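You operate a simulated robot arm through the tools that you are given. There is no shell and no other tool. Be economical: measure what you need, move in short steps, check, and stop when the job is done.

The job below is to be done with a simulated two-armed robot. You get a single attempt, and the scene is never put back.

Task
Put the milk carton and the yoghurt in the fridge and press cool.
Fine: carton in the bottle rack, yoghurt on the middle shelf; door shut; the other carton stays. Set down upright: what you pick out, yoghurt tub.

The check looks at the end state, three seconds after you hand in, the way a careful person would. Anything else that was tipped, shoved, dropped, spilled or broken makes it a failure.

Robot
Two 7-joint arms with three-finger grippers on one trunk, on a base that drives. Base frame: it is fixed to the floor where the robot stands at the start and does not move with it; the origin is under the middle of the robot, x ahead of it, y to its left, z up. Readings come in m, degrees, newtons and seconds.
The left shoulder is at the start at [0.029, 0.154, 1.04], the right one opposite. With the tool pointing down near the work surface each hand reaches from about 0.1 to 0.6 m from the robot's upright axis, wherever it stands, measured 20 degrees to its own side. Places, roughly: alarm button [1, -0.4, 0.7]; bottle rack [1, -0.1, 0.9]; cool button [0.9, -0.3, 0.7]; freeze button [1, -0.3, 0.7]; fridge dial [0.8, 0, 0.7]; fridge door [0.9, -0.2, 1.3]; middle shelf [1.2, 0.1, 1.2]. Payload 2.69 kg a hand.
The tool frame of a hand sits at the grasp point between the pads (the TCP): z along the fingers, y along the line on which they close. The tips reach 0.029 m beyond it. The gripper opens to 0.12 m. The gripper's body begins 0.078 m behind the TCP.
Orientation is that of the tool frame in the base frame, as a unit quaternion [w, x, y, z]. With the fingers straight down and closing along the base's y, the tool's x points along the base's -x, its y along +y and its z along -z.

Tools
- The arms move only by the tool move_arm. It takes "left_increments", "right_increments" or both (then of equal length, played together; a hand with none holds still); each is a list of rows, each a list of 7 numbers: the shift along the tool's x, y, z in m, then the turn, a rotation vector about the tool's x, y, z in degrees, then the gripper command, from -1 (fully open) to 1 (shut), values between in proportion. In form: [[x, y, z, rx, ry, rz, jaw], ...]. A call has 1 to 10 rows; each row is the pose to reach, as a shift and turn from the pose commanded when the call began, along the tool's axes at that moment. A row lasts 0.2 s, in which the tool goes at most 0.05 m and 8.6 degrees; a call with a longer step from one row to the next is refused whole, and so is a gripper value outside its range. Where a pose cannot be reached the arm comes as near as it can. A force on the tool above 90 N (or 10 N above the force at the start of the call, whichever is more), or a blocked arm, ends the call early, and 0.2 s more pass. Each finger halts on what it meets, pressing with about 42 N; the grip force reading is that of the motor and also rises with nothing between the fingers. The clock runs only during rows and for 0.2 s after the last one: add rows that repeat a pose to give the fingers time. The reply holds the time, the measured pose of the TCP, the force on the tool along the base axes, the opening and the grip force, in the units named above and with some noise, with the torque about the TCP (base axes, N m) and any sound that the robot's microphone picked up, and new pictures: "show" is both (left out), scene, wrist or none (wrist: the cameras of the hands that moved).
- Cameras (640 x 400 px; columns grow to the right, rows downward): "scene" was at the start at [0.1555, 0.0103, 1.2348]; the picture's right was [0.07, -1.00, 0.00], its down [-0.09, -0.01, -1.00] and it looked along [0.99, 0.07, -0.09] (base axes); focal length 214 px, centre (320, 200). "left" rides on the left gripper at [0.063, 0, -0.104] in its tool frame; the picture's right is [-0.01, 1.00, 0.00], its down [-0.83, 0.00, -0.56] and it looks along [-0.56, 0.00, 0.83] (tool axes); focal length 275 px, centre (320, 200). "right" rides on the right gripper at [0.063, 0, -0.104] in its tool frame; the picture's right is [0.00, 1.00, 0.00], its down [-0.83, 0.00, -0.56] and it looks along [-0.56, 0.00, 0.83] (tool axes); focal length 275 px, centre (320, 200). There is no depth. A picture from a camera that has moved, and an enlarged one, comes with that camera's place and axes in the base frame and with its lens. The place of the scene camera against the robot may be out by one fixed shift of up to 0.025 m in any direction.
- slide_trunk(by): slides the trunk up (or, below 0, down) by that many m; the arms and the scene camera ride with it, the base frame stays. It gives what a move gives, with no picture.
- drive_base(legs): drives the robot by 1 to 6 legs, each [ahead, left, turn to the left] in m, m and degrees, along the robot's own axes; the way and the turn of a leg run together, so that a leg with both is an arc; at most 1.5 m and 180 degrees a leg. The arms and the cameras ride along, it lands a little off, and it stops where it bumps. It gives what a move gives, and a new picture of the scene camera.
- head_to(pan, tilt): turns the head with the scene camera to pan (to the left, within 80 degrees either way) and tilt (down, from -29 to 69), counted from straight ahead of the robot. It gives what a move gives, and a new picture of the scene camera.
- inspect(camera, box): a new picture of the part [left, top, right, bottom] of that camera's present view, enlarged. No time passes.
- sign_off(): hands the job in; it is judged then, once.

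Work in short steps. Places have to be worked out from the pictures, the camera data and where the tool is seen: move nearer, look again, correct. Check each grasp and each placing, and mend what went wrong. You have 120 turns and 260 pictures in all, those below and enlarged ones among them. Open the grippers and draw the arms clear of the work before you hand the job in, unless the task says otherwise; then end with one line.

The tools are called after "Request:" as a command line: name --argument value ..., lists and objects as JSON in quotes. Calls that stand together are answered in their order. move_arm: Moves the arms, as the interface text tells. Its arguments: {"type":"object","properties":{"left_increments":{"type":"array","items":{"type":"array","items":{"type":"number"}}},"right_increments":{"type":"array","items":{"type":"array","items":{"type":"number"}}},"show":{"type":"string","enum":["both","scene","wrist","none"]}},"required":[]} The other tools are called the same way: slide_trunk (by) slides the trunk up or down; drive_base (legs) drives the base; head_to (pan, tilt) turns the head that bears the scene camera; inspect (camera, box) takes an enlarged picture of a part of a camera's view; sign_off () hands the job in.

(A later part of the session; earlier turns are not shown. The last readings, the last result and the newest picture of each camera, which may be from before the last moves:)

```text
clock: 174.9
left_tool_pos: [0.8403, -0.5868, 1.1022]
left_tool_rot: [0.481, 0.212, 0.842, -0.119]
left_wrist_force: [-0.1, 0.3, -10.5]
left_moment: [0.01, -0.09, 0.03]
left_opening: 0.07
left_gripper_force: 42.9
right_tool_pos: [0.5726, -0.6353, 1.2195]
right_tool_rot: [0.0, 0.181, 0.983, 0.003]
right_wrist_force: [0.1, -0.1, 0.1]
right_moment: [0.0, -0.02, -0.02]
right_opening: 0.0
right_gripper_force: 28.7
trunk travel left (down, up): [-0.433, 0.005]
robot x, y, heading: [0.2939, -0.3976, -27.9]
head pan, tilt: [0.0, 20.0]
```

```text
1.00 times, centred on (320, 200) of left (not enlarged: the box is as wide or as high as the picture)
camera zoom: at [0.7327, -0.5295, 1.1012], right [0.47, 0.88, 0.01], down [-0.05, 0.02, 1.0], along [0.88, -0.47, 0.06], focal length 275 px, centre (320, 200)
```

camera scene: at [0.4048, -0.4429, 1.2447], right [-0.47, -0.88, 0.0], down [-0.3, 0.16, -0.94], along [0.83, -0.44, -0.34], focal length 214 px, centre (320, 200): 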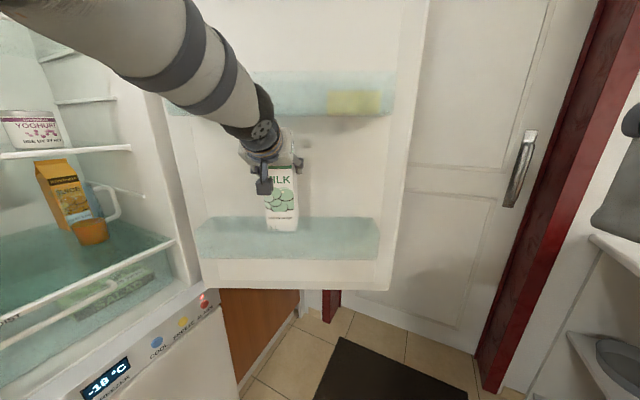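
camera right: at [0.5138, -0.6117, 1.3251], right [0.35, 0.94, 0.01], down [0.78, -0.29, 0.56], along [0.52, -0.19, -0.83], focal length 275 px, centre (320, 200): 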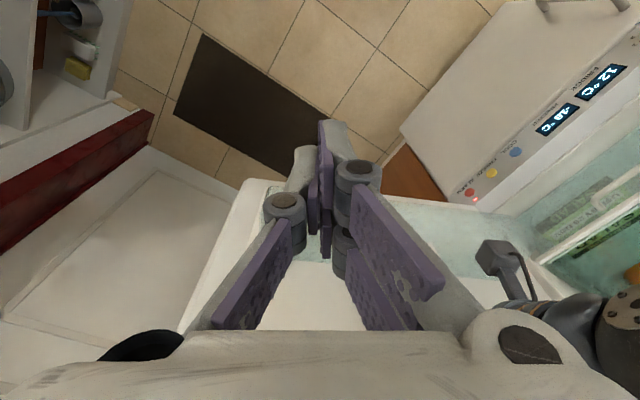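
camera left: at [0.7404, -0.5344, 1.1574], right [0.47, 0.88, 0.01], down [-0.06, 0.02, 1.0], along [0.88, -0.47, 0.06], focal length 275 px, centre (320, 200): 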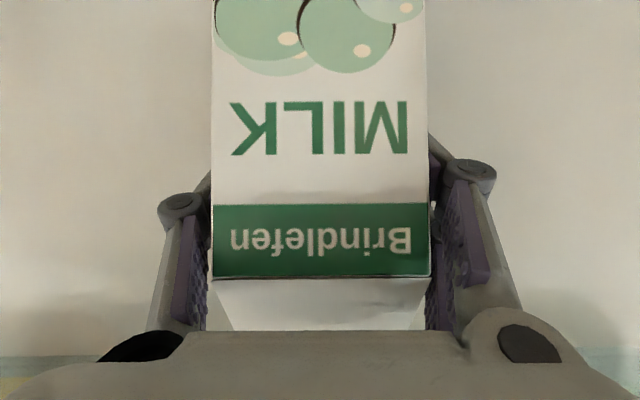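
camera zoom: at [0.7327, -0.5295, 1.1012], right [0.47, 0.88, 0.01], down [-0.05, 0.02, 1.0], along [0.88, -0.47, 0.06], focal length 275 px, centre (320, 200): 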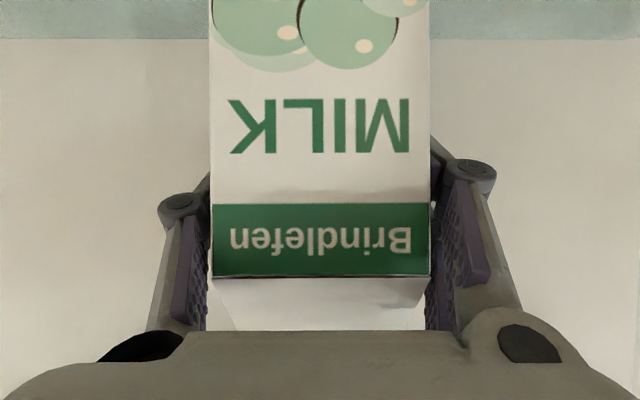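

The carton is well inside, with no contact yet. I'll bring it upright (15°) while moving 2.4 cm toward the door so the foot stays between the rack walls.

Request:
move_arm --left_increments '[[-0.003, 0, 0.005, 0, 4, 0, 1], [-0.006, 0, 0.0104, 0, 8, 0, 1], [-0.009, 0, 0.0156, 0, 12, 0, 1], [-0.012, 0, 0.0208, 0, 15, 0, 1]]' --show "none"

Request:
inspect --camera "scene" --box '[185, 130, 400, 290]'

```text
clock: 175.9
left_tool_pos: [0.859, -0.5995, 1.1091]
left_tool_rot: [0.37, 0.228, 0.896, -0.091]
left_wrist_force: [-5.3, -0.5, -8.2]
left_moment: [-1.05, -1.04, -0.55]
left_opening: 0.0699
left_gripper_force: 41.9
right_tool_pos: [0.5711, -0.6332, 1.2216]
right_tool_rot: [0.002, 0.18, 0.984, 0.003]
right_wrist_force: [1.1, 0.2, -0.2]
right_moment: [-0.02, -0.01, 0.04]
right_opening: 0.0
right_gripper_force: 29.0
trunk travel left (down, up): [-0.433, 0.005]
robot x, y, heading: [0.2982, -0.4032, -28.2]
head pan, tilt: [0.0, 20.0]
```

```text
2.50 times, centred on (292, 210) of scene
camera zoom: at [0.408, -0.4452, 1.2436], right [-0.47, -0.88, 0.0], down [-0.3, 0.16, -0.94], along [0.83, -0.44, -0.34], focal length 536 px, centre (389, 175)
```

zoom: 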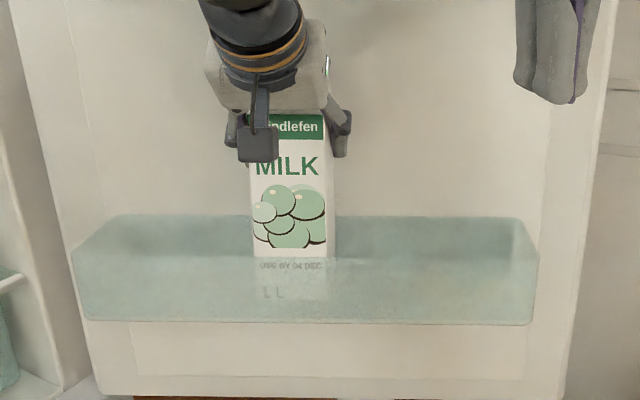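

The carton is upright with light wall contact. I'll lower toward the floor and watch the force.

Request:
move_arm --left_increments '[[0.005, 0, 0.005, 0, 0, 0, 1], [0.01, 0, 0.01, 0, 0, 0, 1], [0.015, 0, 0.015, 0, 0, 0, 1]]' --show "none"

Request:
inspect --camera "scene" --box '[185, 130, 400, 290]'

```text
clock: 176.7
left_tool_pos: [0.8578, -0.5954, 1.095]
left_tool_rot: [0.378, 0.225, 0.893, -0.094]
left_wrist_force: [-5.8, 3.6, 26.0]
left_moment: [-0.74, 0.8, -0.21]
left_opening: 0.0699
left_gripper_force: 41.7
right_tool_pos: [0.5666, -0.6297, 1.2244]
right_tool_rot: [0.005, 0.18, 0.984, 0.003]
right_wrist_force: [0.9, -0.3, 0.1]
right_moment: [0.0, -0.03, -0.02]
right_opening: 0.0
right_gripper_force: 28.4
trunk travel left (down, up): [-0.433, 0.005]
robot x, y, heading: [0.2979, -0.4034, -28.1]
head pan, tilt: [0.0, 20.0]
```

```text
2.50 times, centred on (292, 210) of scene
camera zoom: at [0.405, -0.4436, 1.2445], right [-0.47, -0.88, 0.0], down [-0.3, 0.16, -0.94], along [0.83, -0.44, -0.34], focal length 536 px, centre (389, 175)
```

zoom: 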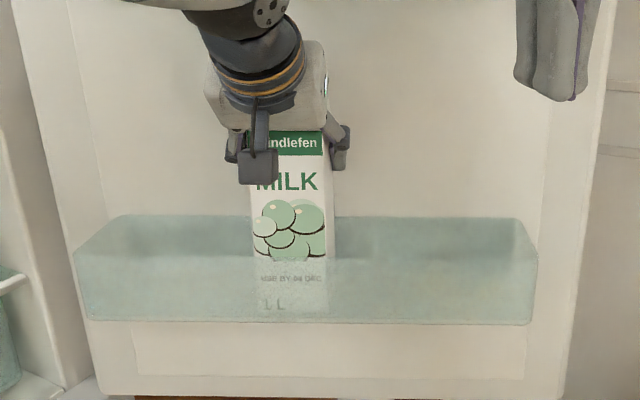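

36 N upward at z 1.095: the carton is on the rack floor. I'll ease up slightly and release.

Request:
move_arm --left_increments '[[-0.004, 0, -0.004, 0, 0, 0, 1], [-0.006, 0, -0.006, 0, 0, 0, 0.5], [-0.006, 0, -0.006, 0, 0, 0, 0.0], [-0.006, 0, -0.006, 0, 0, 0, -0.5], [-0.006, 0, -0.006, 0, 0, 0, -1], [-0.006, 0, -0.006, 0, 0, 0, -1]]' --show "both"

Request:
inspect --camera "scene" --box '[185, 130, 400, 290]'

```text
clock: 178.1
left_tool_pos: [0.8592, -0.5974, 1.0927]
left_tool_rot: [0.369, 0.227, 0.897, -0.09]
left_wrist_force: [-1.1, 0.9, 0.4]
left_moment: [0.0, -0.02, 0.0]
left_opening: 0.1201
left_gripper_force: 0.1
right_tool_pos: [0.5706, -0.6333, 1.2207]
right_tool_rot: [0.001, 0.181, 0.984, 0.003]
right_wrist_force: [0.6, -0.4, -0.2]
right_moment: [-0.02, 0.03, -0.01]
right_opening: 0.0
right_gripper_force: 28.7
trunk travel left (down, up): [-0.433, 0.005]
robot x, y, heading: [0.2971, -0.3974, -28.2]
head pan, tilt: [0.0, 20.0]
camera scene: at [0.409, -0.4454, 1.2433], right [-0.47, -0.88, 0.0], down [-0.3, 0.16, -0.94], along [0.83, -0.44, -0.34], focal length 214 px, centre (320, 200)
camera left: at [0.7552, -0.5414, 1.1221], right [0.48, 0.88, 0.01], down [0.17, -0.1, 0.98], along [0.86, -0.46, -0.2], focal length 275 px, centre (320, 200)
```

scene: 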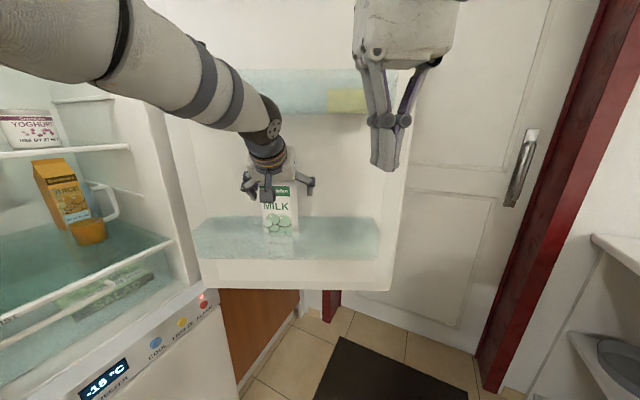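
left: 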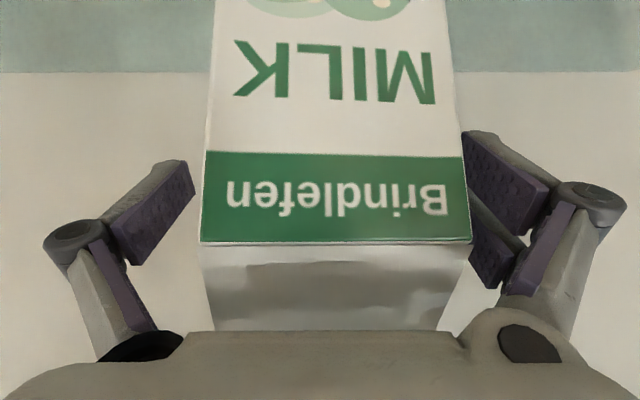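

```text
2.50 times, centred on (292, 210) of scene
camera zoom: at [0.409, -0.4454, 1.2433], right [-0.47, -0.88, 0.0], down [-0.3, 0.16, -0.94], along [0.83, -0.44, -0.34], focal length 536 px, centre (389, 175)
```

zoom: 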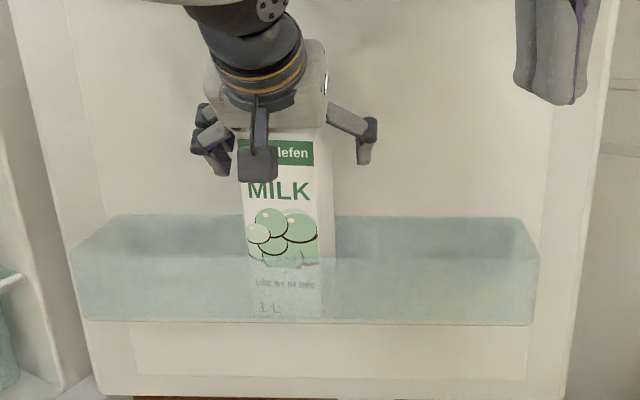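

The milk is released and standing in the rack. I'll back straight away.

Request:
drive_base --legs '[[-0.25, 0, 0]]'

Request:
inspect --camera "scene" --box '[200, 60, 400, 260]'

Request:
inspect --camera "left" --box '[0, 0, 640, 400]'

```text
clock: 180.0
left_tool_pos: [0.6355, -0.4806, 1.0943]
left_tool_rot: [0.371, 0.228, 0.896, -0.091]
left_wrist_force: [0.2, 0.3, 0.6]
left_moment: [0.05, -0.02, 0.03]
left_opening: 0.1201
left_gripper_force: 0.1
right_tool_pos: [0.3463, -0.5147, 1.2208]
right_tool_rot: [0.001, 0.183, 0.983, 0.003]
right_wrist_force: [-0.6, 0.6, 1.1]
right_moment: [-0.02, -0.05, -0.01]
right_opening: 0.0
right_gripper_force: 28.5
trunk travel left (down, up): [-0.433, 0.005]
robot x, y, heading: [0.0749, -0.284, -28.4]
head pan, tilt: [0.0, 20.0]
camera scene: at [0.1852, -0.3266, 1.2434], right [-0.47, -0.88, 0.0], down [-0.3, 0.16, -0.94], along [0.83, -0.45, -0.34], focal length 214 px, centre (320, 200)
```

scene: 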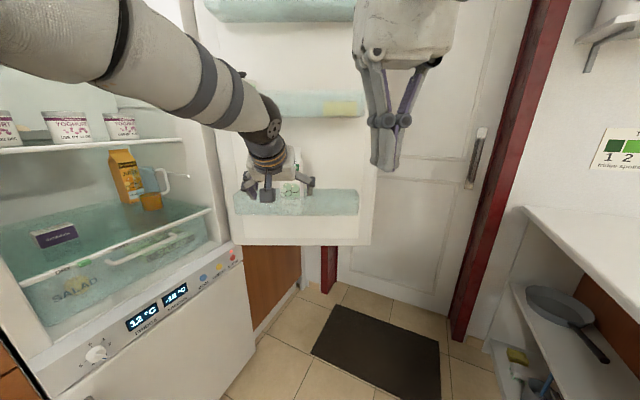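

```text
2.00 times, centred on (300, 160) of scene
camera zoom: at [0.1852, -0.3266, 1.2434], right [-0.47, -0.88, 0.0], down [-0.3, 0.16, -0.94], along [0.83, -0.45, -0.34], focal length 429 px, centre (360, 280)
```

zoom: 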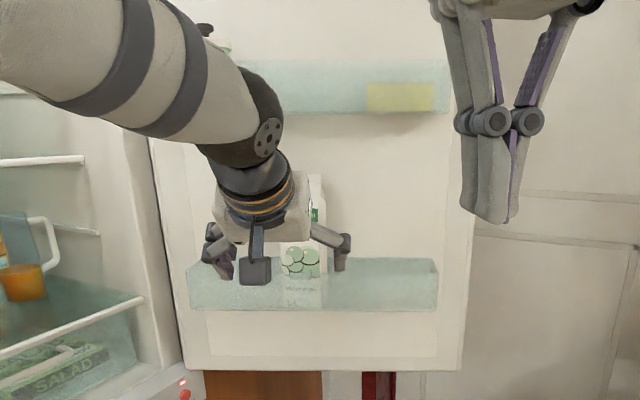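

```text
1.00 times, centred on (320, 200) of left (not enlarged: the box is as wide or as high as the picture)
camera zoom: at [0.531, -0.4249, 1.1227], right [0.48, 0.88, 0.01], down [0.17, -0.1, 0.98], along [0.86, -0.47, -0.2], focal length 275 px, centre (320, 200)
```

zoom: 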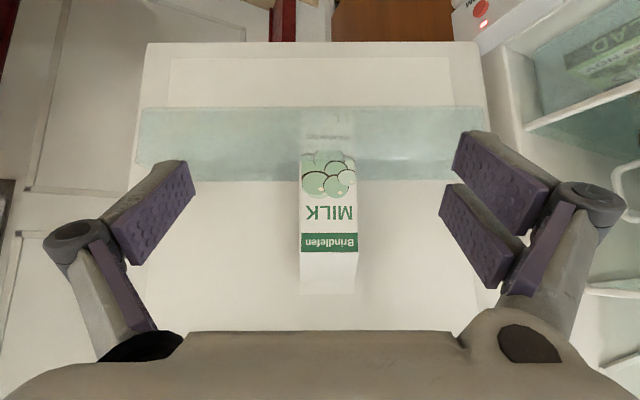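

The milk stands upright in the bottle rack. Now I'll fold the left arm, and move near the door tip so the right hand can hook its outer side and swing it shut.

Request:
move_arm --left_increments '[[0.02, 0, -0.039, 0, 7.5, 0, 0], [0.04, 0, -0.078, 0, 15, 0, 1], [0.06, 0, -0.117, 0, 22.5, 0, 1], [0.08, 0, -0.156, 0, 30, 0, 1], [0.1, 0, -0.195, 0, 37.5, 0, 1], [0.12, 0, -0.234, 0, 45, 0, 1]]' --show "none"

Request:
drive_base --legs '[[0, 0, 63.4], [-0.09, 0, 0], [0, -0.55, 0]]'

Request:
head_to --pan -50 --tilt 30

```text
clock: 181.4
left_tool_pos: [0.4157, -0.3644, 1.1761]
left_tool_rot: [-0.001, 0.247, 0.969, 0.004]
left_wrist_force: [-0.6, -0.2, -0.4]
left_moment: [-0.01, -0.02, 0.01]
left_opening: 0.0
left_gripper_force: 29.1
right_tool_pos: [0.3466, -0.5158, 1.2208]
right_tool_rot: [0.001, 0.184, 0.983, 0.003]
right_wrist_force: [0.4, -0.4, -0.6]
right_moment: [-0.02, -0.06, 0.0]
right_opening: 0.0
right_gripper_force: 28.6
trunk travel left (down, up): [-0.433, 0.005]
robot x, y, heading: [0.0734, -0.2795, -28.3]
head pan, tilt: [0.0, 20.0]
```

```text
clock: 189.4
left_tool_pos: [0.5328, -0.5058, 1.176]
left_tool_rot: [-0.003, -0.288, 0.958, 0.003]
left_wrist_force: [-0.3, -0.4, 0.4]
left_moment: [0.0, -0.01, -0.02]
left_opening: 0.0002
left_gripper_force: 28.6
right_tool_pos: [0.6325, -0.6372, 1.2217]
right_tool_rot: [-0.001, -0.351, 0.936, 0.003]
right_wrist_force: [0.6, 0.6, 0.4]
right_moment: [0.0, 0.01, -0.02]
right_opening: 0.0
right_gripper_force: 28.8
trunk travel left (down, up): [-0.433, 0.005]
robot x, y, heading: [0.2936, -0.7678, 33.7]
head pan, tilt: [0.0, 20.0]
camera scene: at [0.4045, -0.7083, 1.2434], right [0.56, -0.83, 0.0], down [-0.28, -0.19, -0.94], along [0.78, 0.52, -0.34], focal length 214 px, centre (320, 200)
```

scene: 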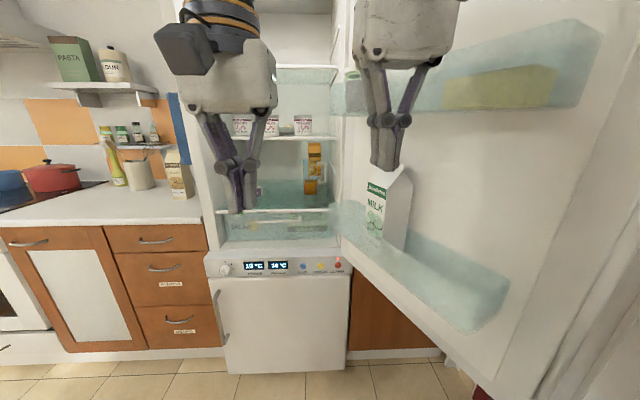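

```text
clock: 190.6
left_tool_pos: [0.5325, -0.5078, 1.1756]
left_tool_rot: [-0.003, -0.288, 0.958, 0.002]
left_wrist_force: [-0.2, 0.7, 0.3]
left_moment: [-0.01, 0.0, 0.0]
left_opening: 0.0
left_gripper_force: 28.1
right_tool_pos: [0.6324, -0.6375, 1.2216]
right_tool_rot: [0.0, -0.35, 0.937, 0.003]
right_wrist_force: [0.3, -0.1, 0.3]
right_moment: [0.03, 0.0, -0.02]
right_opening: 0.0
right_gripper_force: 28.4
trunk travel left (down, up): [-0.433, 0.005]
robot x, y, heading: [0.3016, -0.764, 33.7]
head pan, tilt: [-50.0, 30.0]
camera scene: at [0.4138, -0.7851, 1.2274], right [-0.28, -0.96, 0.0], down [-0.48, 0.14, -0.87], along [0.83, -0.24, -0.5], focal length 214 px, centre (320, 200)
```

scene: 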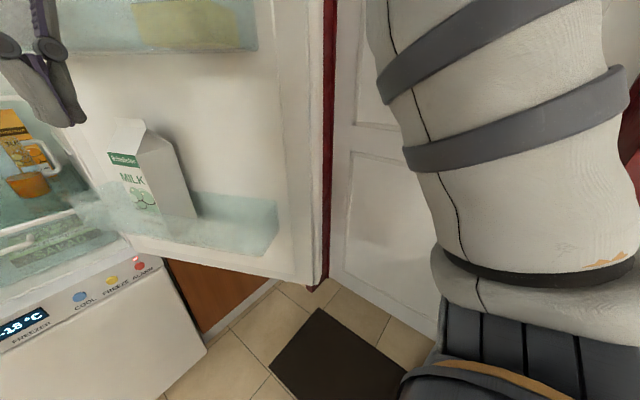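

The door tip is at about f 0.12, r 1.15. I'll bring the right hand back and around to the outer side of the tip.

Request:
move_arm --right_increments '[[0.035, -0.035, 0, 0, 0, 0, 1], [0.07, -0.07, 0, 0, 0, 0, 1], [0.105, -0.105, 0, 0, 0, 0, 1], [0.14, -0.14, 0, 0, 0, 0, 1], [0.175, -0.175, 0, 0, 0, 0, 1], [0.2, -0.21, 0, 0, 0, 0, 1], [0.2, -0.255, 0, 0, 0, 0, 1], [0.2, -0.3, 0, 0, 0, 0, 1], [0.2, -0.345, 0, 0, 0, 0, 1], [0.2, -0.39, 0, 0, 0, 0, 1]]' --show "scene"

```text
clock: 192.6
left_tool_pos: [0.5146, -0.5097, 1.1825]
left_tool_rot: [0.007, -0.285, 0.958, 0.004]
left_wrist_force: [0.1, -2.5, 0.6]
left_moment: [0.27, 0.02, 0.01]
left_opening: 0.0
left_gripper_force: 28.3
right_tool_pos: [0.7175, -0.9018, 1.1471]
right_tool_rot: [-0.006, -0.406, 0.913, -0.029]
right_wrist_force: [-63.6, -2.5, -10.6]
right_moment: [0.36, -6.89, 1.24]
right_opening: 0.0
right_gripper_force: 28.2
right hand out of reach, approached as far as the arm can: row 4, 5, 6, 7, 8, 9
trunk travel left (down, up): [-0.433, 0.005]
robot x, y, heading: [0.2949, -0.7692, 33.7]
head pan, tilt: [-50.0, 30.0]
stopped in row 9 (right hand): the force on the tool passed its limit at 196 N (the readings are from after the stop); the commanded pose is now the measured one
camera scene: at [0.3946, -0.7884, 1.2297], right [-0.28, -0.96, 0.0], down [-0.47, 0.14, -0.87], along [0.84, -0.24, -0.49], focal length 214 px, centre (320, 200)
```

scene: 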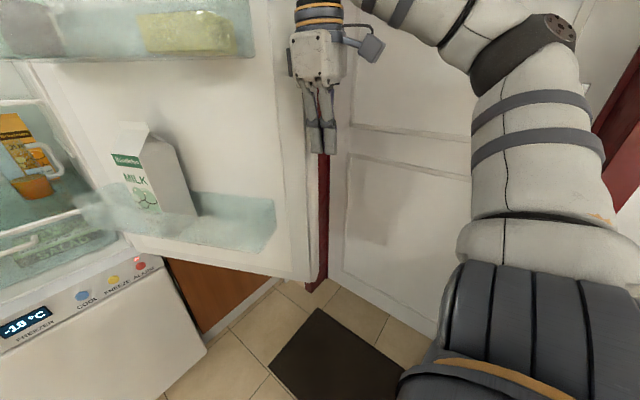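

The hand bumped the door's edge. I'll use the base: back off 4 cm, shift right 0.14 m so the hand passes outside the tip, then ahead.

Request:
drive_base --legs '[[-0.045, 0, 0], [0, -0.15, 0], [0.13, 0, 0]]'

```text
clock: 195.8
left_tool_pos: [0.6893, -0.5881, 1.1765]
left_tool_rot: [-0.003, -0.289, 0.957, 0.002]
left_wrist_force: [-0.1, -0.1, -0.4]
left_moment: [-0.03, 0.01, 0.01]
left_opening: 0.0
left_gripper_force: 28.2
right_tool_pos: [0.898, -0.9814, 1.1355]
right_tool_rot: [-0.017, -0.397, 0.917, -0.024]
right_wrist_force: [1.1, -0.4, 0.2]
right_moment: [-0.03, 0.03, 0.05]
right_opening: 0.0002
right_gripper_force: 29.1
trunk travel left (down, up): [-0.433, 0.005]
robot x, y, heading: [0.4582, -0.8488, 33.9]
head pan, tilt: [-50.0, 30.0]
camera scene: at [0.5703, -0.8674, 1.2274], right [-0.28, -0.96, 0.0], down [-0.48, 0.14, -0.87], along [0.83, -0.24, -0.5], focal length 214 px, centre (320, 200)
```

scene: 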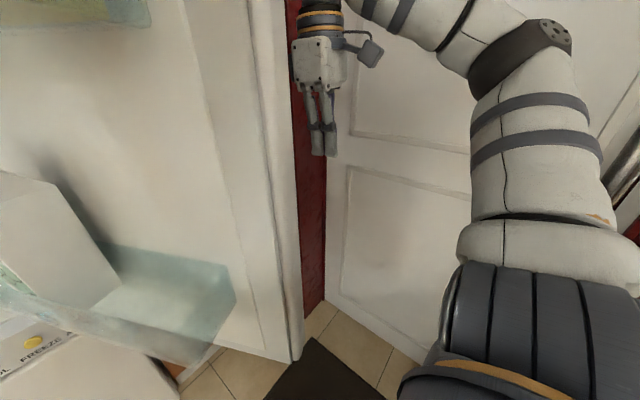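

The hand is now outside the door tip. I'll drive left (and slightly back) to pull the door around.

Request:
drive_base --legs '[[-0.05, 0.25, 0]]'

```text
clock: 198.3
left_tool_pos: [0.5072, -0.4084, 1.1757]
left_tool_rot: [-0.003, -0.289, 0.957, 0.003]
left_wrist_force: [-0.2, -0.9, 0.7]
left_moment: [-0.03, -0.02, 0.01]
left_opening: 0.0002
left_gripper_force: 28.1
right_tool_pos: [0.7169, -0.801, 1.1356]
right_tool_rot: [-0.018, -0.397, 0.917, -0.023]
right_wrist_force: [0.0, -0.1, -0.1]
right_moment: [-0.06, 0.0, 0.0]
right_opening: 0.0
right_gripper_force: 28.4
trunk travel left (down, up): [-0.433, 0.005]
robot x, y, heading: [0.2733, -0.6741, 33.9]
head pan, tilt: [-50.0, 30.0]
camera scene: at [0.3892, -0.6873, 1.2274], right [-0.28, -0.96, 0.0], down [-0.48, 0.14, -0.87], along [0.83, -0.24, -0.5], focal length 214 px, centre (320, 200)
```

scene: 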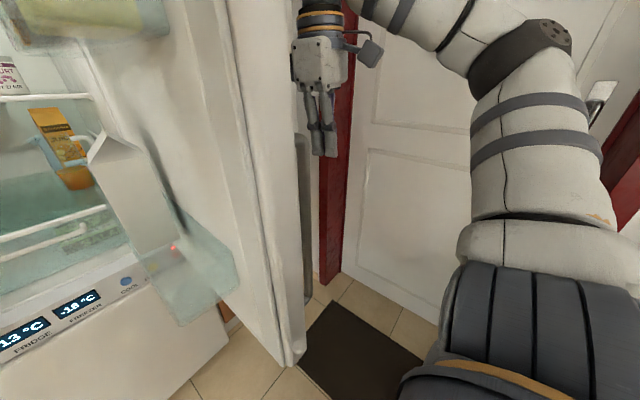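

The door is following and coasting (about 87°). I'll keep moving left and back so my left hand stays out of its path while the right hand follows outside.

Request:
drive_base --legs '[[-0.1, 0.32, 0]]'

```text
clock: 201.4
left_tool_pos: [0.242, -0.1976, 1.177]
left_tool_rot: [-0.002, -0.291, 0.957, 0.003]
left_wrist_force: [0.0, 0.7, -0.9]
left_moment: [-0.01, 0.04, 0.01]
left_opening: 0.0
left_gripper_force: 28.7
right_tool_pos: [0.4532, -0.5883, 1.1366]
right_tool_rot: [-0.017, -0.4, 0.916, -0.024]
right_wrist_force: [-0.7, -0.3, 0.6]
right_moment: [0.0, -0.01, -0.02]
right_opening: 0.0
right_gripper_force: 28.2
trunk travel left (down, up): [-0.433, 0.005]
robot x, y, heading: [0.0098, -0.4624, 34.4]
head pan, tilt: [-50.0, 30.0]
camera scene: at [0.1249, -0.4767, 1.2274], right [-0.27, -0.96, 0.0], down [-0.48, 0.14, -0.87], along [0.83, -0.24, -0.5], focal length 214 px, centre (320, 200)
```

scene: 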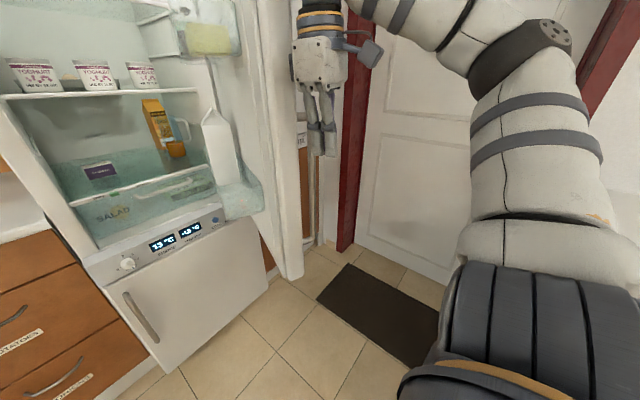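

The door is at about 68°, with my right hand just short of its edge. I'll go ahead so the hand overlaps the outer face, then push left and forward.

Request:
drive_base --legs '[[0.15, -0.04, 0], [0.06, 0.28, 0]]'

```text
clock: 202.3
left_tool_pos: [0.2826, -0.1826, 1.1755]
left_tool_rot: [-0.003, -0.29, 0.957, 0.002]
left_wrist_force: [0.3, -0.2, -1.6]
left_moment: [-0.06, 0.03, 0.0]
left_opening: 0.0003
left_gripper_force: 28.3
right_tool_pos: [0.4922, -0.5744, 1.1365]
right_tool_rot: [-0.02, -0.405, 0.914, -0.024]
right_wrist_force: [0.5, -0.4, -0.4]
right_moment: [0.01, 0.03, -0.03]
right_opening: 0.0
right_gripper_force: 28.7
trunk travel left (down, up): [-0.433, 0.005]
robot x, y, heading: [0.0499, -0.4473, 34.0]
head pan, tilt: [-50.0, 30.0]
stopped in leg 1: the robot was blocked; the commanded pose is now the measured one
camera scene: at [0.1668, -0.4622, 1.2271], right [-0.27, -0.96, 0.0], down [-0.48, 0.14, -0.87], along [0.83, -0.24, -0.5], focal length 214 px, centre (320, 200)
```

scene: 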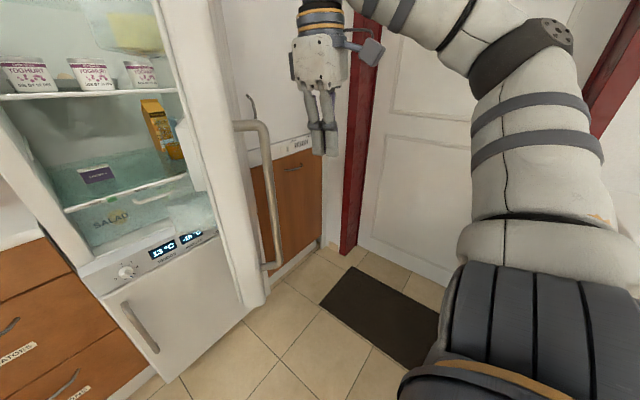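

The contact nudged the door to about 55° and it's still turning. I'll follow, pushing ahead and left.

Request:
drive_base --legs '[[0.15, 0.1, 0]]'

```text
clock: 203.8
left_tool_pos: [0.3502, -0.0169, 1.1762]
left_tool_rot: [-0.003, -0.29, 0.957, 0.003]
left_wrist_force: [0.5, 0.3, 0.4]
left_moment: [-0.02, 0.0, -0.02]
left_opening: 0.0001
left_gripper_force: 28.5
right_tool_pos: [0.557, -0.4094, 1.1381]
right_tool_rot: [-0.018, -0.405, 0.914, -0.024]
right_wrist_force: [0.4, 0.8, 0.2]
right_moment: [-0.03, -0.01, 0.01]
right_opening: 0.0003
right_gripper_force: 28.4
trunk travel left (down, up): [-0.433, 0.005]
robot x, y, heading: [0.1177, -0.278, 34.4]
head pan, tilt: [-50.0, 30.0]
camera scene: at [0.2339, -0.2964, 1.2274], right [-0.27, -0.96, 0.0], down [-0.48, 0.14, -0.87], along [0.83, -0.24, -0.5], focal length 214 px, centre (320, 200)
```

scene: 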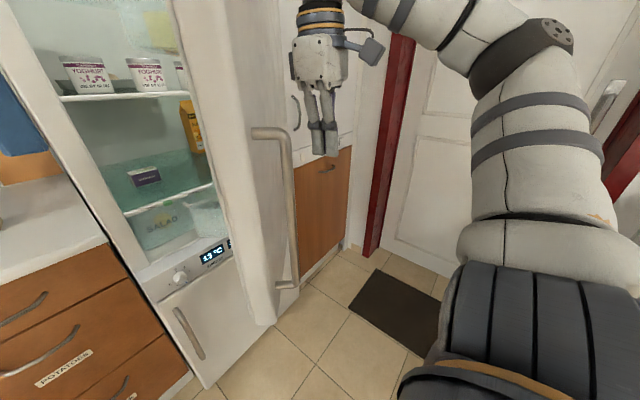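

The door is at about 40° now. I'll push ahead onto its outer face.

Request:
drive_base --legs '[[0.25, 0.06, 0]]'

Request:
head_to --pan -20 --tilt 25

```text
clock: 205.7
left_tool_pos: [0.5201, 0.1741, 1.1772]
left_tool_rot: [-0.001, -0.294, 0.956, 0.004]
left_wrist_force: [0.0, -0.1, -0.1]
left_moment: [-0.02, 0.01, -0.01]
left_opening: 0.0001
left_gripper_force: 28.2
right_tool_pos: [0.7304, -0.2169, 1.1375]
right_tool_rot: [-0.019, -0.41, 0.912, -0.024]
right_wrist_force: [-0.5, 0.4, 0.8]
right_moment: [0.02, 0.01, -0.03]
right_opening: 0.0
right_gripper_force: 28.9
trunk travel left (down, up): [-0.433, 0.005]
robot x, y, heading: [0.2908, -0.0895, 34.7]
head pan, tilt: [-50.0, 30.0]
camera scene: at [0.4058, -0.1072, 1.2274], right [-0.27, -0.96, 0.0], down [-0.48, 0.13, -0.87], along [0.83, -0.23, -0.5], focal length 214 px, centre (320, 200)
```

scene: 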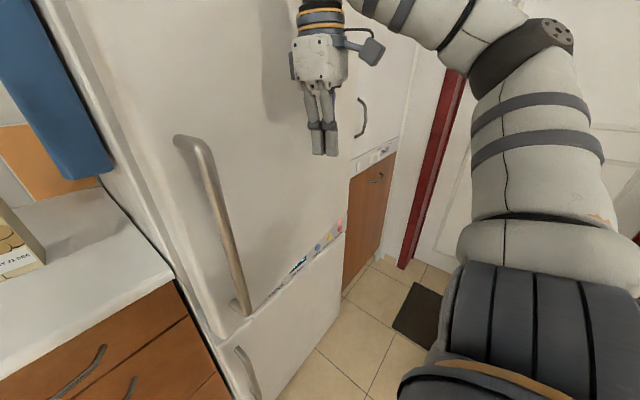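

```text
clock: 206.7
left_tool_pos: [0.5195, 0.1728, 1.1768]
left_tool_rot: [-0.002, -0.294, 0.956, 0.003]
left_wrist_force: [-0.3, 0.3, -0.3]
left_moment: [-0.02, 0.01, -0.01]
left_opening: 0.0
left_gripper_force: 28.1
right_tool_pos: [0.7299, -0.2166, 1.1373]
right_tool_rot: [-0.018, -0.409, 0.912, -0.025]
right_wrist_force: [-0.6, -0.4, 0.6]
right_moment: [0.02, 0.02, -0.02]
right_opening: 0.0002
right_gripper_force: 28.6
trunk travel left (down, up): [-0.433, 0.005]
robot x, y, heading: [0.2937, -0.0902, 34.5]
head pan, tilt: [-20.0, 25.0]
camera scene: at [0.4076, -0.0604, 1.2353], right [0.25, -0.97, 0.0], down [-0.41, -0.11, -0.91], along [0.88, 0.23, -0.42], focal length 214 px, centre (320, 200)
```

scene: 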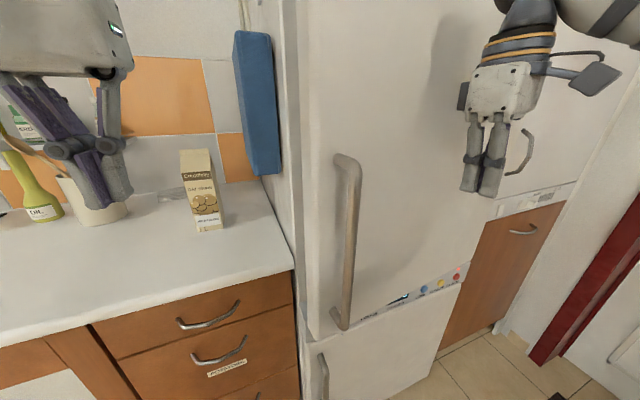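

The door is almost shut. I'll push it fully closed with the right hand by driving ahead.

Request:
drive_base --legs '[[0.16, 0, 0]]'

Request:
inspect --camera "scene" --box '[240, 100, 520, 390]'

```text
clock: 207.9
left_tool_pos: [0.6056, 0.2301, 1.1763]
left_tool_rot: [-0.001, -0.291, 0.957, 0.004]
left_wrist_force: [-1.3, 0.9, 0.2]
left_moment: [0.01, 0.02, 0.02]
left_opening: 0.0
left_gripper_force: 27.8
right_tool_pos: [0.8061, -0.1674, 1.1419]
right_tool_rot: [-0.026, -0.411, 0.911, -0.027]
right_wrist_force: [-15.1, -11.5, 6.8]
right_moment: [1.61, -2.18, -0.05]
right_opening: 0.0
right_gripper_force: 28.2
trunk travel left (down, up): [-0.433, 0.005]
robot x, y, heading: [0.3794, -0.033, 33.9]
head pan, tilt: [-20.0, 25.0]
stopped in leg 1: the force on the tool passed its limit at 187 N (the readings are from after the stop); the commanded pose is now the measured one
camera scene: at [0.4916, -0.0033, 1.2356], right [0.24, -0.97, 0.0], down [-0.41, -0.1, -0.91], along [0.88, 0.22, -0.42], focal length 214 px, centre (320, 200)
```

scene: 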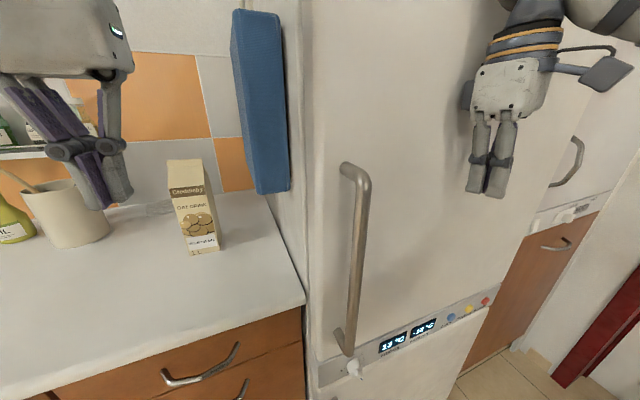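

```text
1.38 times, centred on (380, 245) of scene
camera zoom: at [0.4916, -0.0033, 1.2356], right [0.24, -0.97, 0.0], down [-0.41, -0.1, -0.91], along [0.88, 0.22, -0.42], focal length 296 px, centre (237, 138)
```

zoom: 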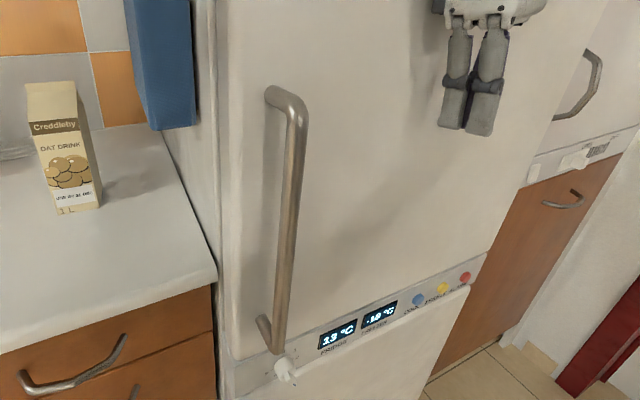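

The door is shut and the alarm light is off. Now the cool button: the blue one, at about f 0.63, r 0.745, z 0.71. I'll back off, lower the trunk, and point the right hand forward with its jaws closed.

Request:
drive_base --legs '[[-0.28, 0, 1.2], [0, -0.18, 0]]'

Request:
slide_trunk --by -0.35

Request:
move_arm --right_increments '[[-0.01, 0, 0, 0, 0, 7, 1], [-0.02, 0, 0, 0, 0, 13.5, 1]]' --show "none"

Request:
move_arm --right_increments '[[-0.01, 0, 0, 0, -8, 0, 1], [-0.02, 0, 0, 0, -16, 0, 1], [-0.03, 0, 0.01, 0, -24, 0, 1], [-0.04, 0, 0.02, 0, -32, 0, 1], [-0.05, 0, 0.03, 0, -40, 0, 1], [-0.06, 0, 0.04, 0, -48, 0, 1], [-0.07, 0, 0.05, 0, -56, 0, 1], [-0.08, 0, 0.06, 0, -64, 0, 1], [-0.09, 0, 0.07, 0, -70, 0, 1]]' --show "both"

```text
clock: 211.4
left_tool_pos: [0.4729, -0.0679, 1.1758]
left_tool_rot: [-0.003, -0.298, 0.955, 0.003]
left_wrist_force: [-0.1, 1.0, 0.2]
left_moment: [-0.02, 0.04, 0.0]
left_opening: 0.0002
left_gripper_force: 28.2
right_tool_pos: [0.68, -0.463, 1.1392]
right_tool_rot: [-0.029, -0.417, 0.908, -0.027]
right_wrist_force: [-0.1, 0.3, 0.2]
right_moment: [0.0, 0.01, -0.01]
right_opening: 0.0
right_gripper_force: 28.8
trunk travel left (down, up): [-0.433, 0.005]
robot x, y, heading: [0.2454, -0.3318, 34.7]
head pan, tilt: [-20.0, 25.0]
camera scene: at [0.3627, -0.3031, 1.2353], right [0.26, -0.97, 0.0], down [-0.41, -0.11, -0.91], along [0.88, 0.23, -0.42], focal length 214 px, centre (320, 200)
```

scene: 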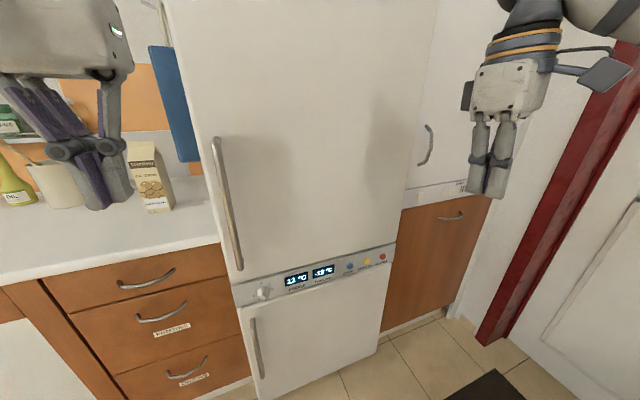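

```text
clock: 214.8
left_tool_pos: [0.5243, -0.032, 0.7617]
left_tool_rot: [-0.098, -0.296, 0.95, -0.027]
left_wrist_force: [0.3, 0.6, 0.0]
left_moment: [-0.01, 0.0, -0.01]
left_opening: 0.0
left_gripper_force: 28.8
right_tool_pos: [0.7558, -0.4089, 0.5939]
right_tool_rot: [-0.333, -0.399, 0.85, -0.082]
right_wrist_force: [-0.2, -0.8, 1.0]
right_moment: [0.02, -0.01, 0.01]
right_opening: 0.0003
right_gripper_force: 28.9
trunk travel left (down, up): [-0.083, 0.355]
robot x, y, heading: [0.2488, -0.3367, 34.8]
head pan, tilt: [-20.0, 25.0]
```

```text
clock: 215.4
left_tool_pos: [0.5235, -0.0316, 0.7601]
left_tool_rot: [-0.099, -0.297, 0.95, -0.027]
left_wrist_force: [-0.1, 0.7, 0.6]
left_moment: [0.02, -0.03, -0.01]
left_opening: 0.0
left_gripper_force: 28.4
right_tool_pos: [0.7647, -0.3977, 0.5815]
right_tool_rot: [-0.321, -0.295, 0.892, -0.122]
right_wrist_force: [-0.3, 0.9, 0.9]
right_moment: [0.0, 0.02, 0.01]
right_opening: 0.0
right_gripper_force: 28.0
right hand out of reach, approached as far as the arm can: row 1
trunk travel left (down, up): [-0.083, 0.355]
robot x, y, heading: [0.2474, -0.335, 34.9]
head pan, tilt: [-20.0, 25.0]
```

```text
clock: 217.4
left_tool_pos: [0.5227, -0.0331, 0.7602]
left_tool_rot: [-0.099, -0.297, 0.949, -0.028]
left_wrist_force: [1.3, -0.6, 0.3]
left_moment: [0.03, 0.02, -0.01]
left_opening: 0.0002
left_gripper_force: 28.6
right_tool_pos: [0.7845, -0.3843, 0.4717]
right_tool_rot: [0.249, -0.312, 0.914, 0.071]
right_wrist_force: [0.3, -1.5, -0.4]
right_moment: [-0.01, -0.02, 0.0]
right_opening: 0.0
right_gripper_force: 28.7
trunk travel left (down, up): [-0.083, 0.355]
robot x, y, heading: [0.2434, -0.3335, 35.1]
head pan, tilt: [-20.0, 25.0]
camera scene: at [0.4884, -0.2149, 0.8516], right [0.26, -0.97, 0.0], down [-0.41, -0.11, -0.91], along [0.88, 0.23, -0.42], focal length 214 px, centre (320, 200)
camera right: at [0.6999, -0.4482, 0.5297], right [-0.61, 0.79, -0.03], down [0.34, 0.29, 0.9], along [0.72, 0.54, -0.44], focal length 275 px, centre (320, 200)
```

scene: 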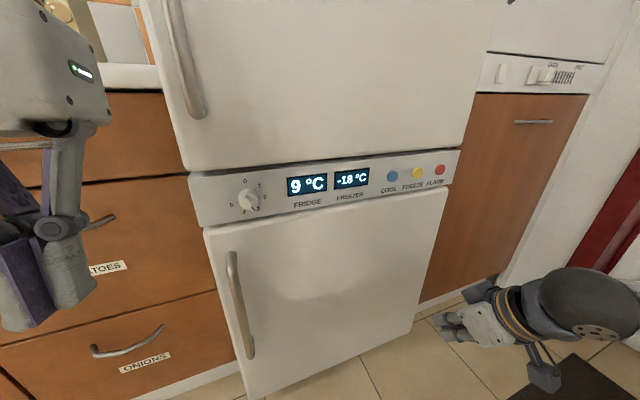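
right: 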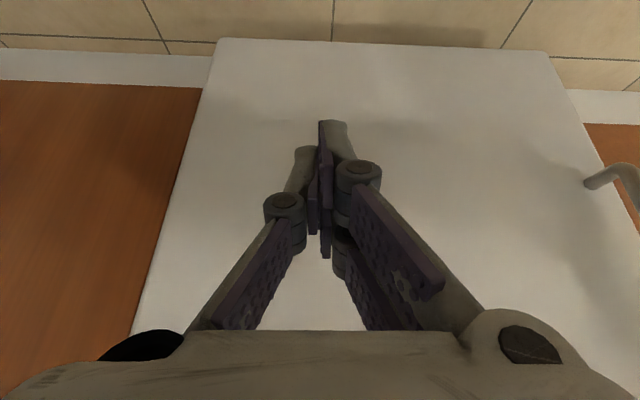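

The temperature is already back down to 9 °C. The blue COOL button is at about f 0.63, r 0.75, z 0.708. The right hand is laterally right but too low, so I'll raise it and level it.

Request:
move_arm --right_increments '[[-0.021, 0, -0.036, 0, -6.7, 0, 1], [-0.042, 0, -0.072, 0, -13.4, 0, 1], [-0.063, 0, -0.108, 0, -20, 0, 1], [-0.084, 0, -0.144, 0, -27, 0, 1], [-0.105, 0, -0.18, 0, -33, 0, 1], [-0.122, 0, -0.212, 0, -40, 0, 1]]'

```text
clock: 218.8
left_tool_pos: [0.5244, -0.0312, 0.7609]
left_tool_rot: [-0.099, -0.296, 0.95, -0.027]
left_wrist_force: [-0.3, 0.2, -0.6]
left_moment: [-0.02, -0.03, -0.02]
left_opening: 0.0
left_gripper_force: 28.5
right_tool_pos: [0.8191, -0.3946, 0.7346]
right_tool_rot: [0.545, -0.271, 0.774, 0.175]
right_wrist_force: [-0.8, -0.4, -0.4]
right_moment: [-0.03, 0.01, 0.01]
right_opening: 0.0
right_gripper_force: 29.4
right hand out of reach, approached as far as the arm can: row 1, 2, 3, 4, 5, 6
trunk travel left (down, up): [-0.083, 0.355]
robot x, y, heading: [0.2449, -0.3352, 35.1]
head pan, tilt: [-20.0, 25.0]
camera scene: at [0.4884, -0.2149, 0.8516], right [0.26, -0.97, 0.0], down [-0.41, -0.11, -0.91], along [0.88, 0.23, -0.42], focal length 214 px, centre (320, 200)
camera right: at [0.7256, -0.4677, 0.7118], right [-0.61, 0.79, -0.03], down [-0.2, -0.12, 0.97], along [0.77, 0.6, 0.24], focal length 275 px, centre (320, 200)
```

scene: 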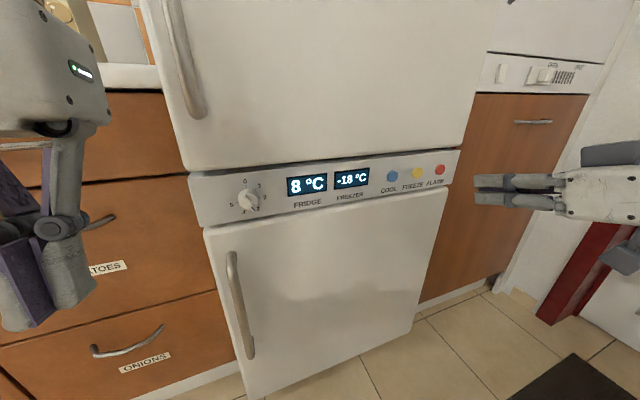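
right: 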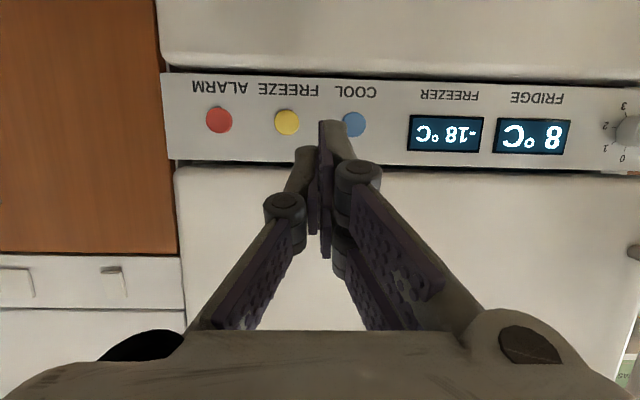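

The wrist view shows the COOL button at about r 0.750, z 0.703, while my fingertips are at r 0.793, z 0.725. I'll correct with a small arm move and check.

Request:
move_arm --right_increments '[[0.01, 0.022, 0.004, 0, 0, 0, 1], [0.021, 0.043, 0.008, 0, 0, 0, 1], [0.021, 0.043, 0.008, 0, 0, 0, 1]]' --show "wrist"

```text
clock: 219.6
left_tool_pos: [0.5241, -0.0326, 0.7603]
left_tool_rot: [-0.099, -0.296, 0.95, -0.027]
left_wrist_force: [0.0, 0.4, -0.2]
left_moment: [0.0, -0.02, 0.01]
left_opening: 0.0
left_gripper_force: 28.8
right_tool_pos: [0.8295, -0.3703, 0.7287]
right_tool_rot: [0.545, -0.269, 0.775, 0.174]
right_wrist_force: [0.6, -0.1, 0.8]
right_moment: [-0.01, -0.04, 0.02]
right_opening: 0.0002
right_gripper_force: 28.8
right hand out of reach, approached as far as the arm can: row 1, 2, 3
trunk travel left (down, up): [-0.083, 0.355]
robot x, y, heading: [0.248, -0.3353, 35.0]
head pan, tilt: [-20.0, 25.0]
camera right: at [0.7357, -0.443, 0.7057], right [-0.61, 0.79, -0.03], down [-0.2, -0.12, 0.97], along [0.77, 0.6, 0.23], focal length 275 px, centre (320, 200)
```

right: 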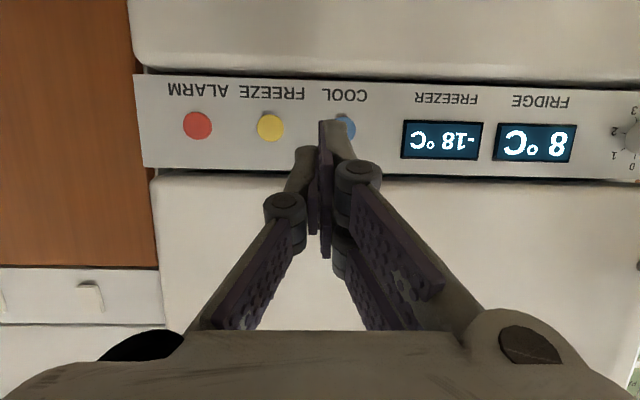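

Closer. I'll shift the base left 0.029 m and drop the trunk about 12 mm, then recheck.

Request:
drive_base --legs '[[0.06, 0.028, 0]]'

Request:
slide_trunk --by -0.011

Request:
inspect --camera "right" --box '[160, 40, 480, 240]'

```text
clock: 220.6
left_tool_pos: [0.5561, 0.0257, 0.7605]
left_tool_rot: [-0.099, -0.296, 0.95, -0.027]
left_wrist_force: [-0.2, -0.7, 0.6]
left_moment: [0.0, 0.02, -0.04]
left_opening: 0.0003
left_gripper_force: 28.5
right_tool_pos: [0.8625, -0.3131, 0.7286]
right_tool_rot: [0.545, -0.269, 0.775, 0.174]
right_wrist_force: [1.1, -0.1, 0.2]
right_moment: [0.05, 0.0, 0.01]
right_opening: 0.0001
right_gripper_force: 28.3
trunk travel left (down, up): [-0.083, 0.355]
robot x, y, heading: [0.2779, -0.2809, 35.3]
head pan, tilt: [-20.0, 25.0]
camera scene: at [0.52, -0.1583, 0.8515], right [0.26, -0.97, 0.0], down [-0.41, -0.11, -0.91], along [0.88, 0.23, -0.42], focal length 214 px, centre (320, 200)
```

scene: 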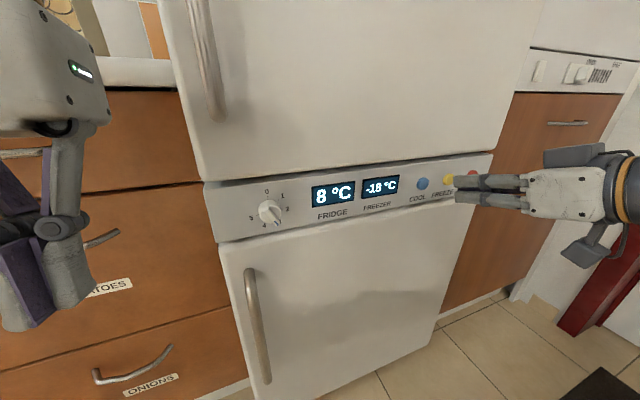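

```text
clock: 221.2
left_tool_pos: [0.5546, 0.0236, 0.7486]
left_tool_rot: [-0.098, -0.297, 0.95, -0.03]
left_wrist_force: [0.0, 0.5, -0.2]
left_moment: [-0.01, 0.03, 0.03]
left_opening: 0.0001
left_gripper_force: 28.7
right_tool_pos: [0.8623, -0.3126, 0.7191]
right_tool_rot: [0.544, -0.27, 0.775, 0.174]
right_wrist_force: [0.1, -0.1, -0.8]
right_moment: [0.04, 0.05, 0.05]
right_opening: 0.0
right_gripper_force: 28.3
trunk travel left (down, up): [-0.072, 0.366]
robot x, y, heading: [0.2748, -0.2811, 34.9]
head pan, tilt: [-20.0, 25.0]
```

```text
2.00 times, centred on (320, 140) of right
camera zoom: at [0.7686, -0.3868, 0.6955], right [-0.61, 0.79, -0.03], down [-0.2, -0.12, 0.97], along [0.77, 0.6, 0.23], focal length 551 px, centre (320, 320)
```

zoom: 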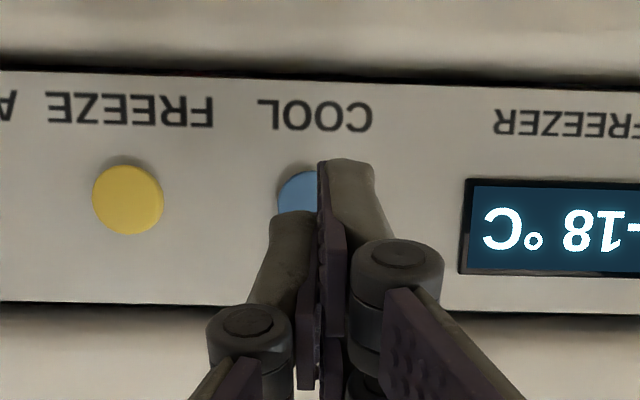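

The tips are now aligned laterally (r 0.7505 against the button's 0.7517) and about 8 mm high. I'll drop the trunk 7 mm and drive to just before contact.

Request:
slide_trunk --by -0.007

Request:
drive_base --legs '[[0.055, 0, 0]]'

Request:
inspect --camera "right" --box '[160, 40, 480, 240]'

```text
clock: 221.8
left_tool_pos: [0.5562, 0.0246, 0.7407]
left_tool_rot: [-0.097, -0.296, 0.95, -0.029]
left_wrist_force: [0.4, 0.7, 0.9]
left_moment: [0.0, 0.04, 0.01]
left_opening: 0.0001
left_gripper_force: 28.4
right_tool_pos: [0.8634, -0.3137, 0.7112]
right_tool_rot: [0.544, -0.27, 0.775, 0.175]
right_wrist_force: [0.8, -0.8, 0.5]
right_moment: [0.0, -0.03, -0.02]
right_opening: 0.0001
right_gripper_force: 29.0
trunk travel left (down, up): [-0.065, 0.373]
robot x, y, heading: [0.2774, -0.2808, 35.2]
head pan, tilt: [-20.0, 25.0]
```

```text
clock: 222.7
left_tool_pos: [0.6001, 0.0548, 0.7409]
left_tool_rot: [-0.097, -0.297, 0.95, -0.029]
left_wrist_force: [0.1, 0.8, 0.2]
left_moment: [-0.02, -0.01, -0.01]
left_opening: 0.0
left_gripper_force: 28.7
right_tool_pos: [0.908, -0.2835, 0.7126]
right_tool_rot: [0.544, -0.27, 0.775, 0.174]
right_wrist_force: [-0.3, -0.1, -0.1]
right_moment: [0.02, 0.0, -0.04]
right_opening: 0.0001
right_gripper_force: 28.7
trunk travel left (down, up): [-0.065, 0.373]
robot x, y, heading: [0.3212, -0.2484, 34.5]
head pan, tilt: [-20.0, 25.0]
camera scene: at [0.5701, -0.1234, 0.8313], right [0.26, -0.97, 0.0], down [-0.41, -0.11, -0.91], along [0.88, 0.23, -0.42], focal length 214 px, centre (320, 200)
```

scene: 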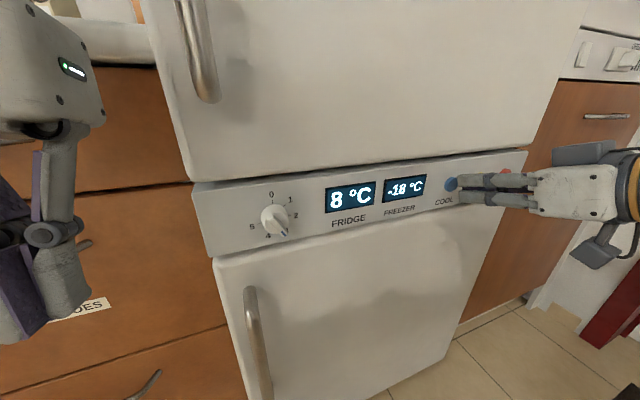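

```text
2.00 times, centred on (320, 140) of right
camera zoom: at [0.8138, -0.3561, 0.6888], right [-0.61, 0.79, -0.03], down [-0.2, -0.12, 0.97], along [0.77, 0.6, 0.23], focal length 551 px, centre (320, 320)
```

zoom: 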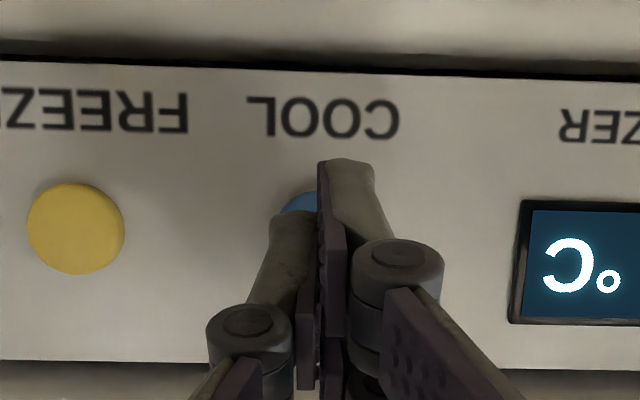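

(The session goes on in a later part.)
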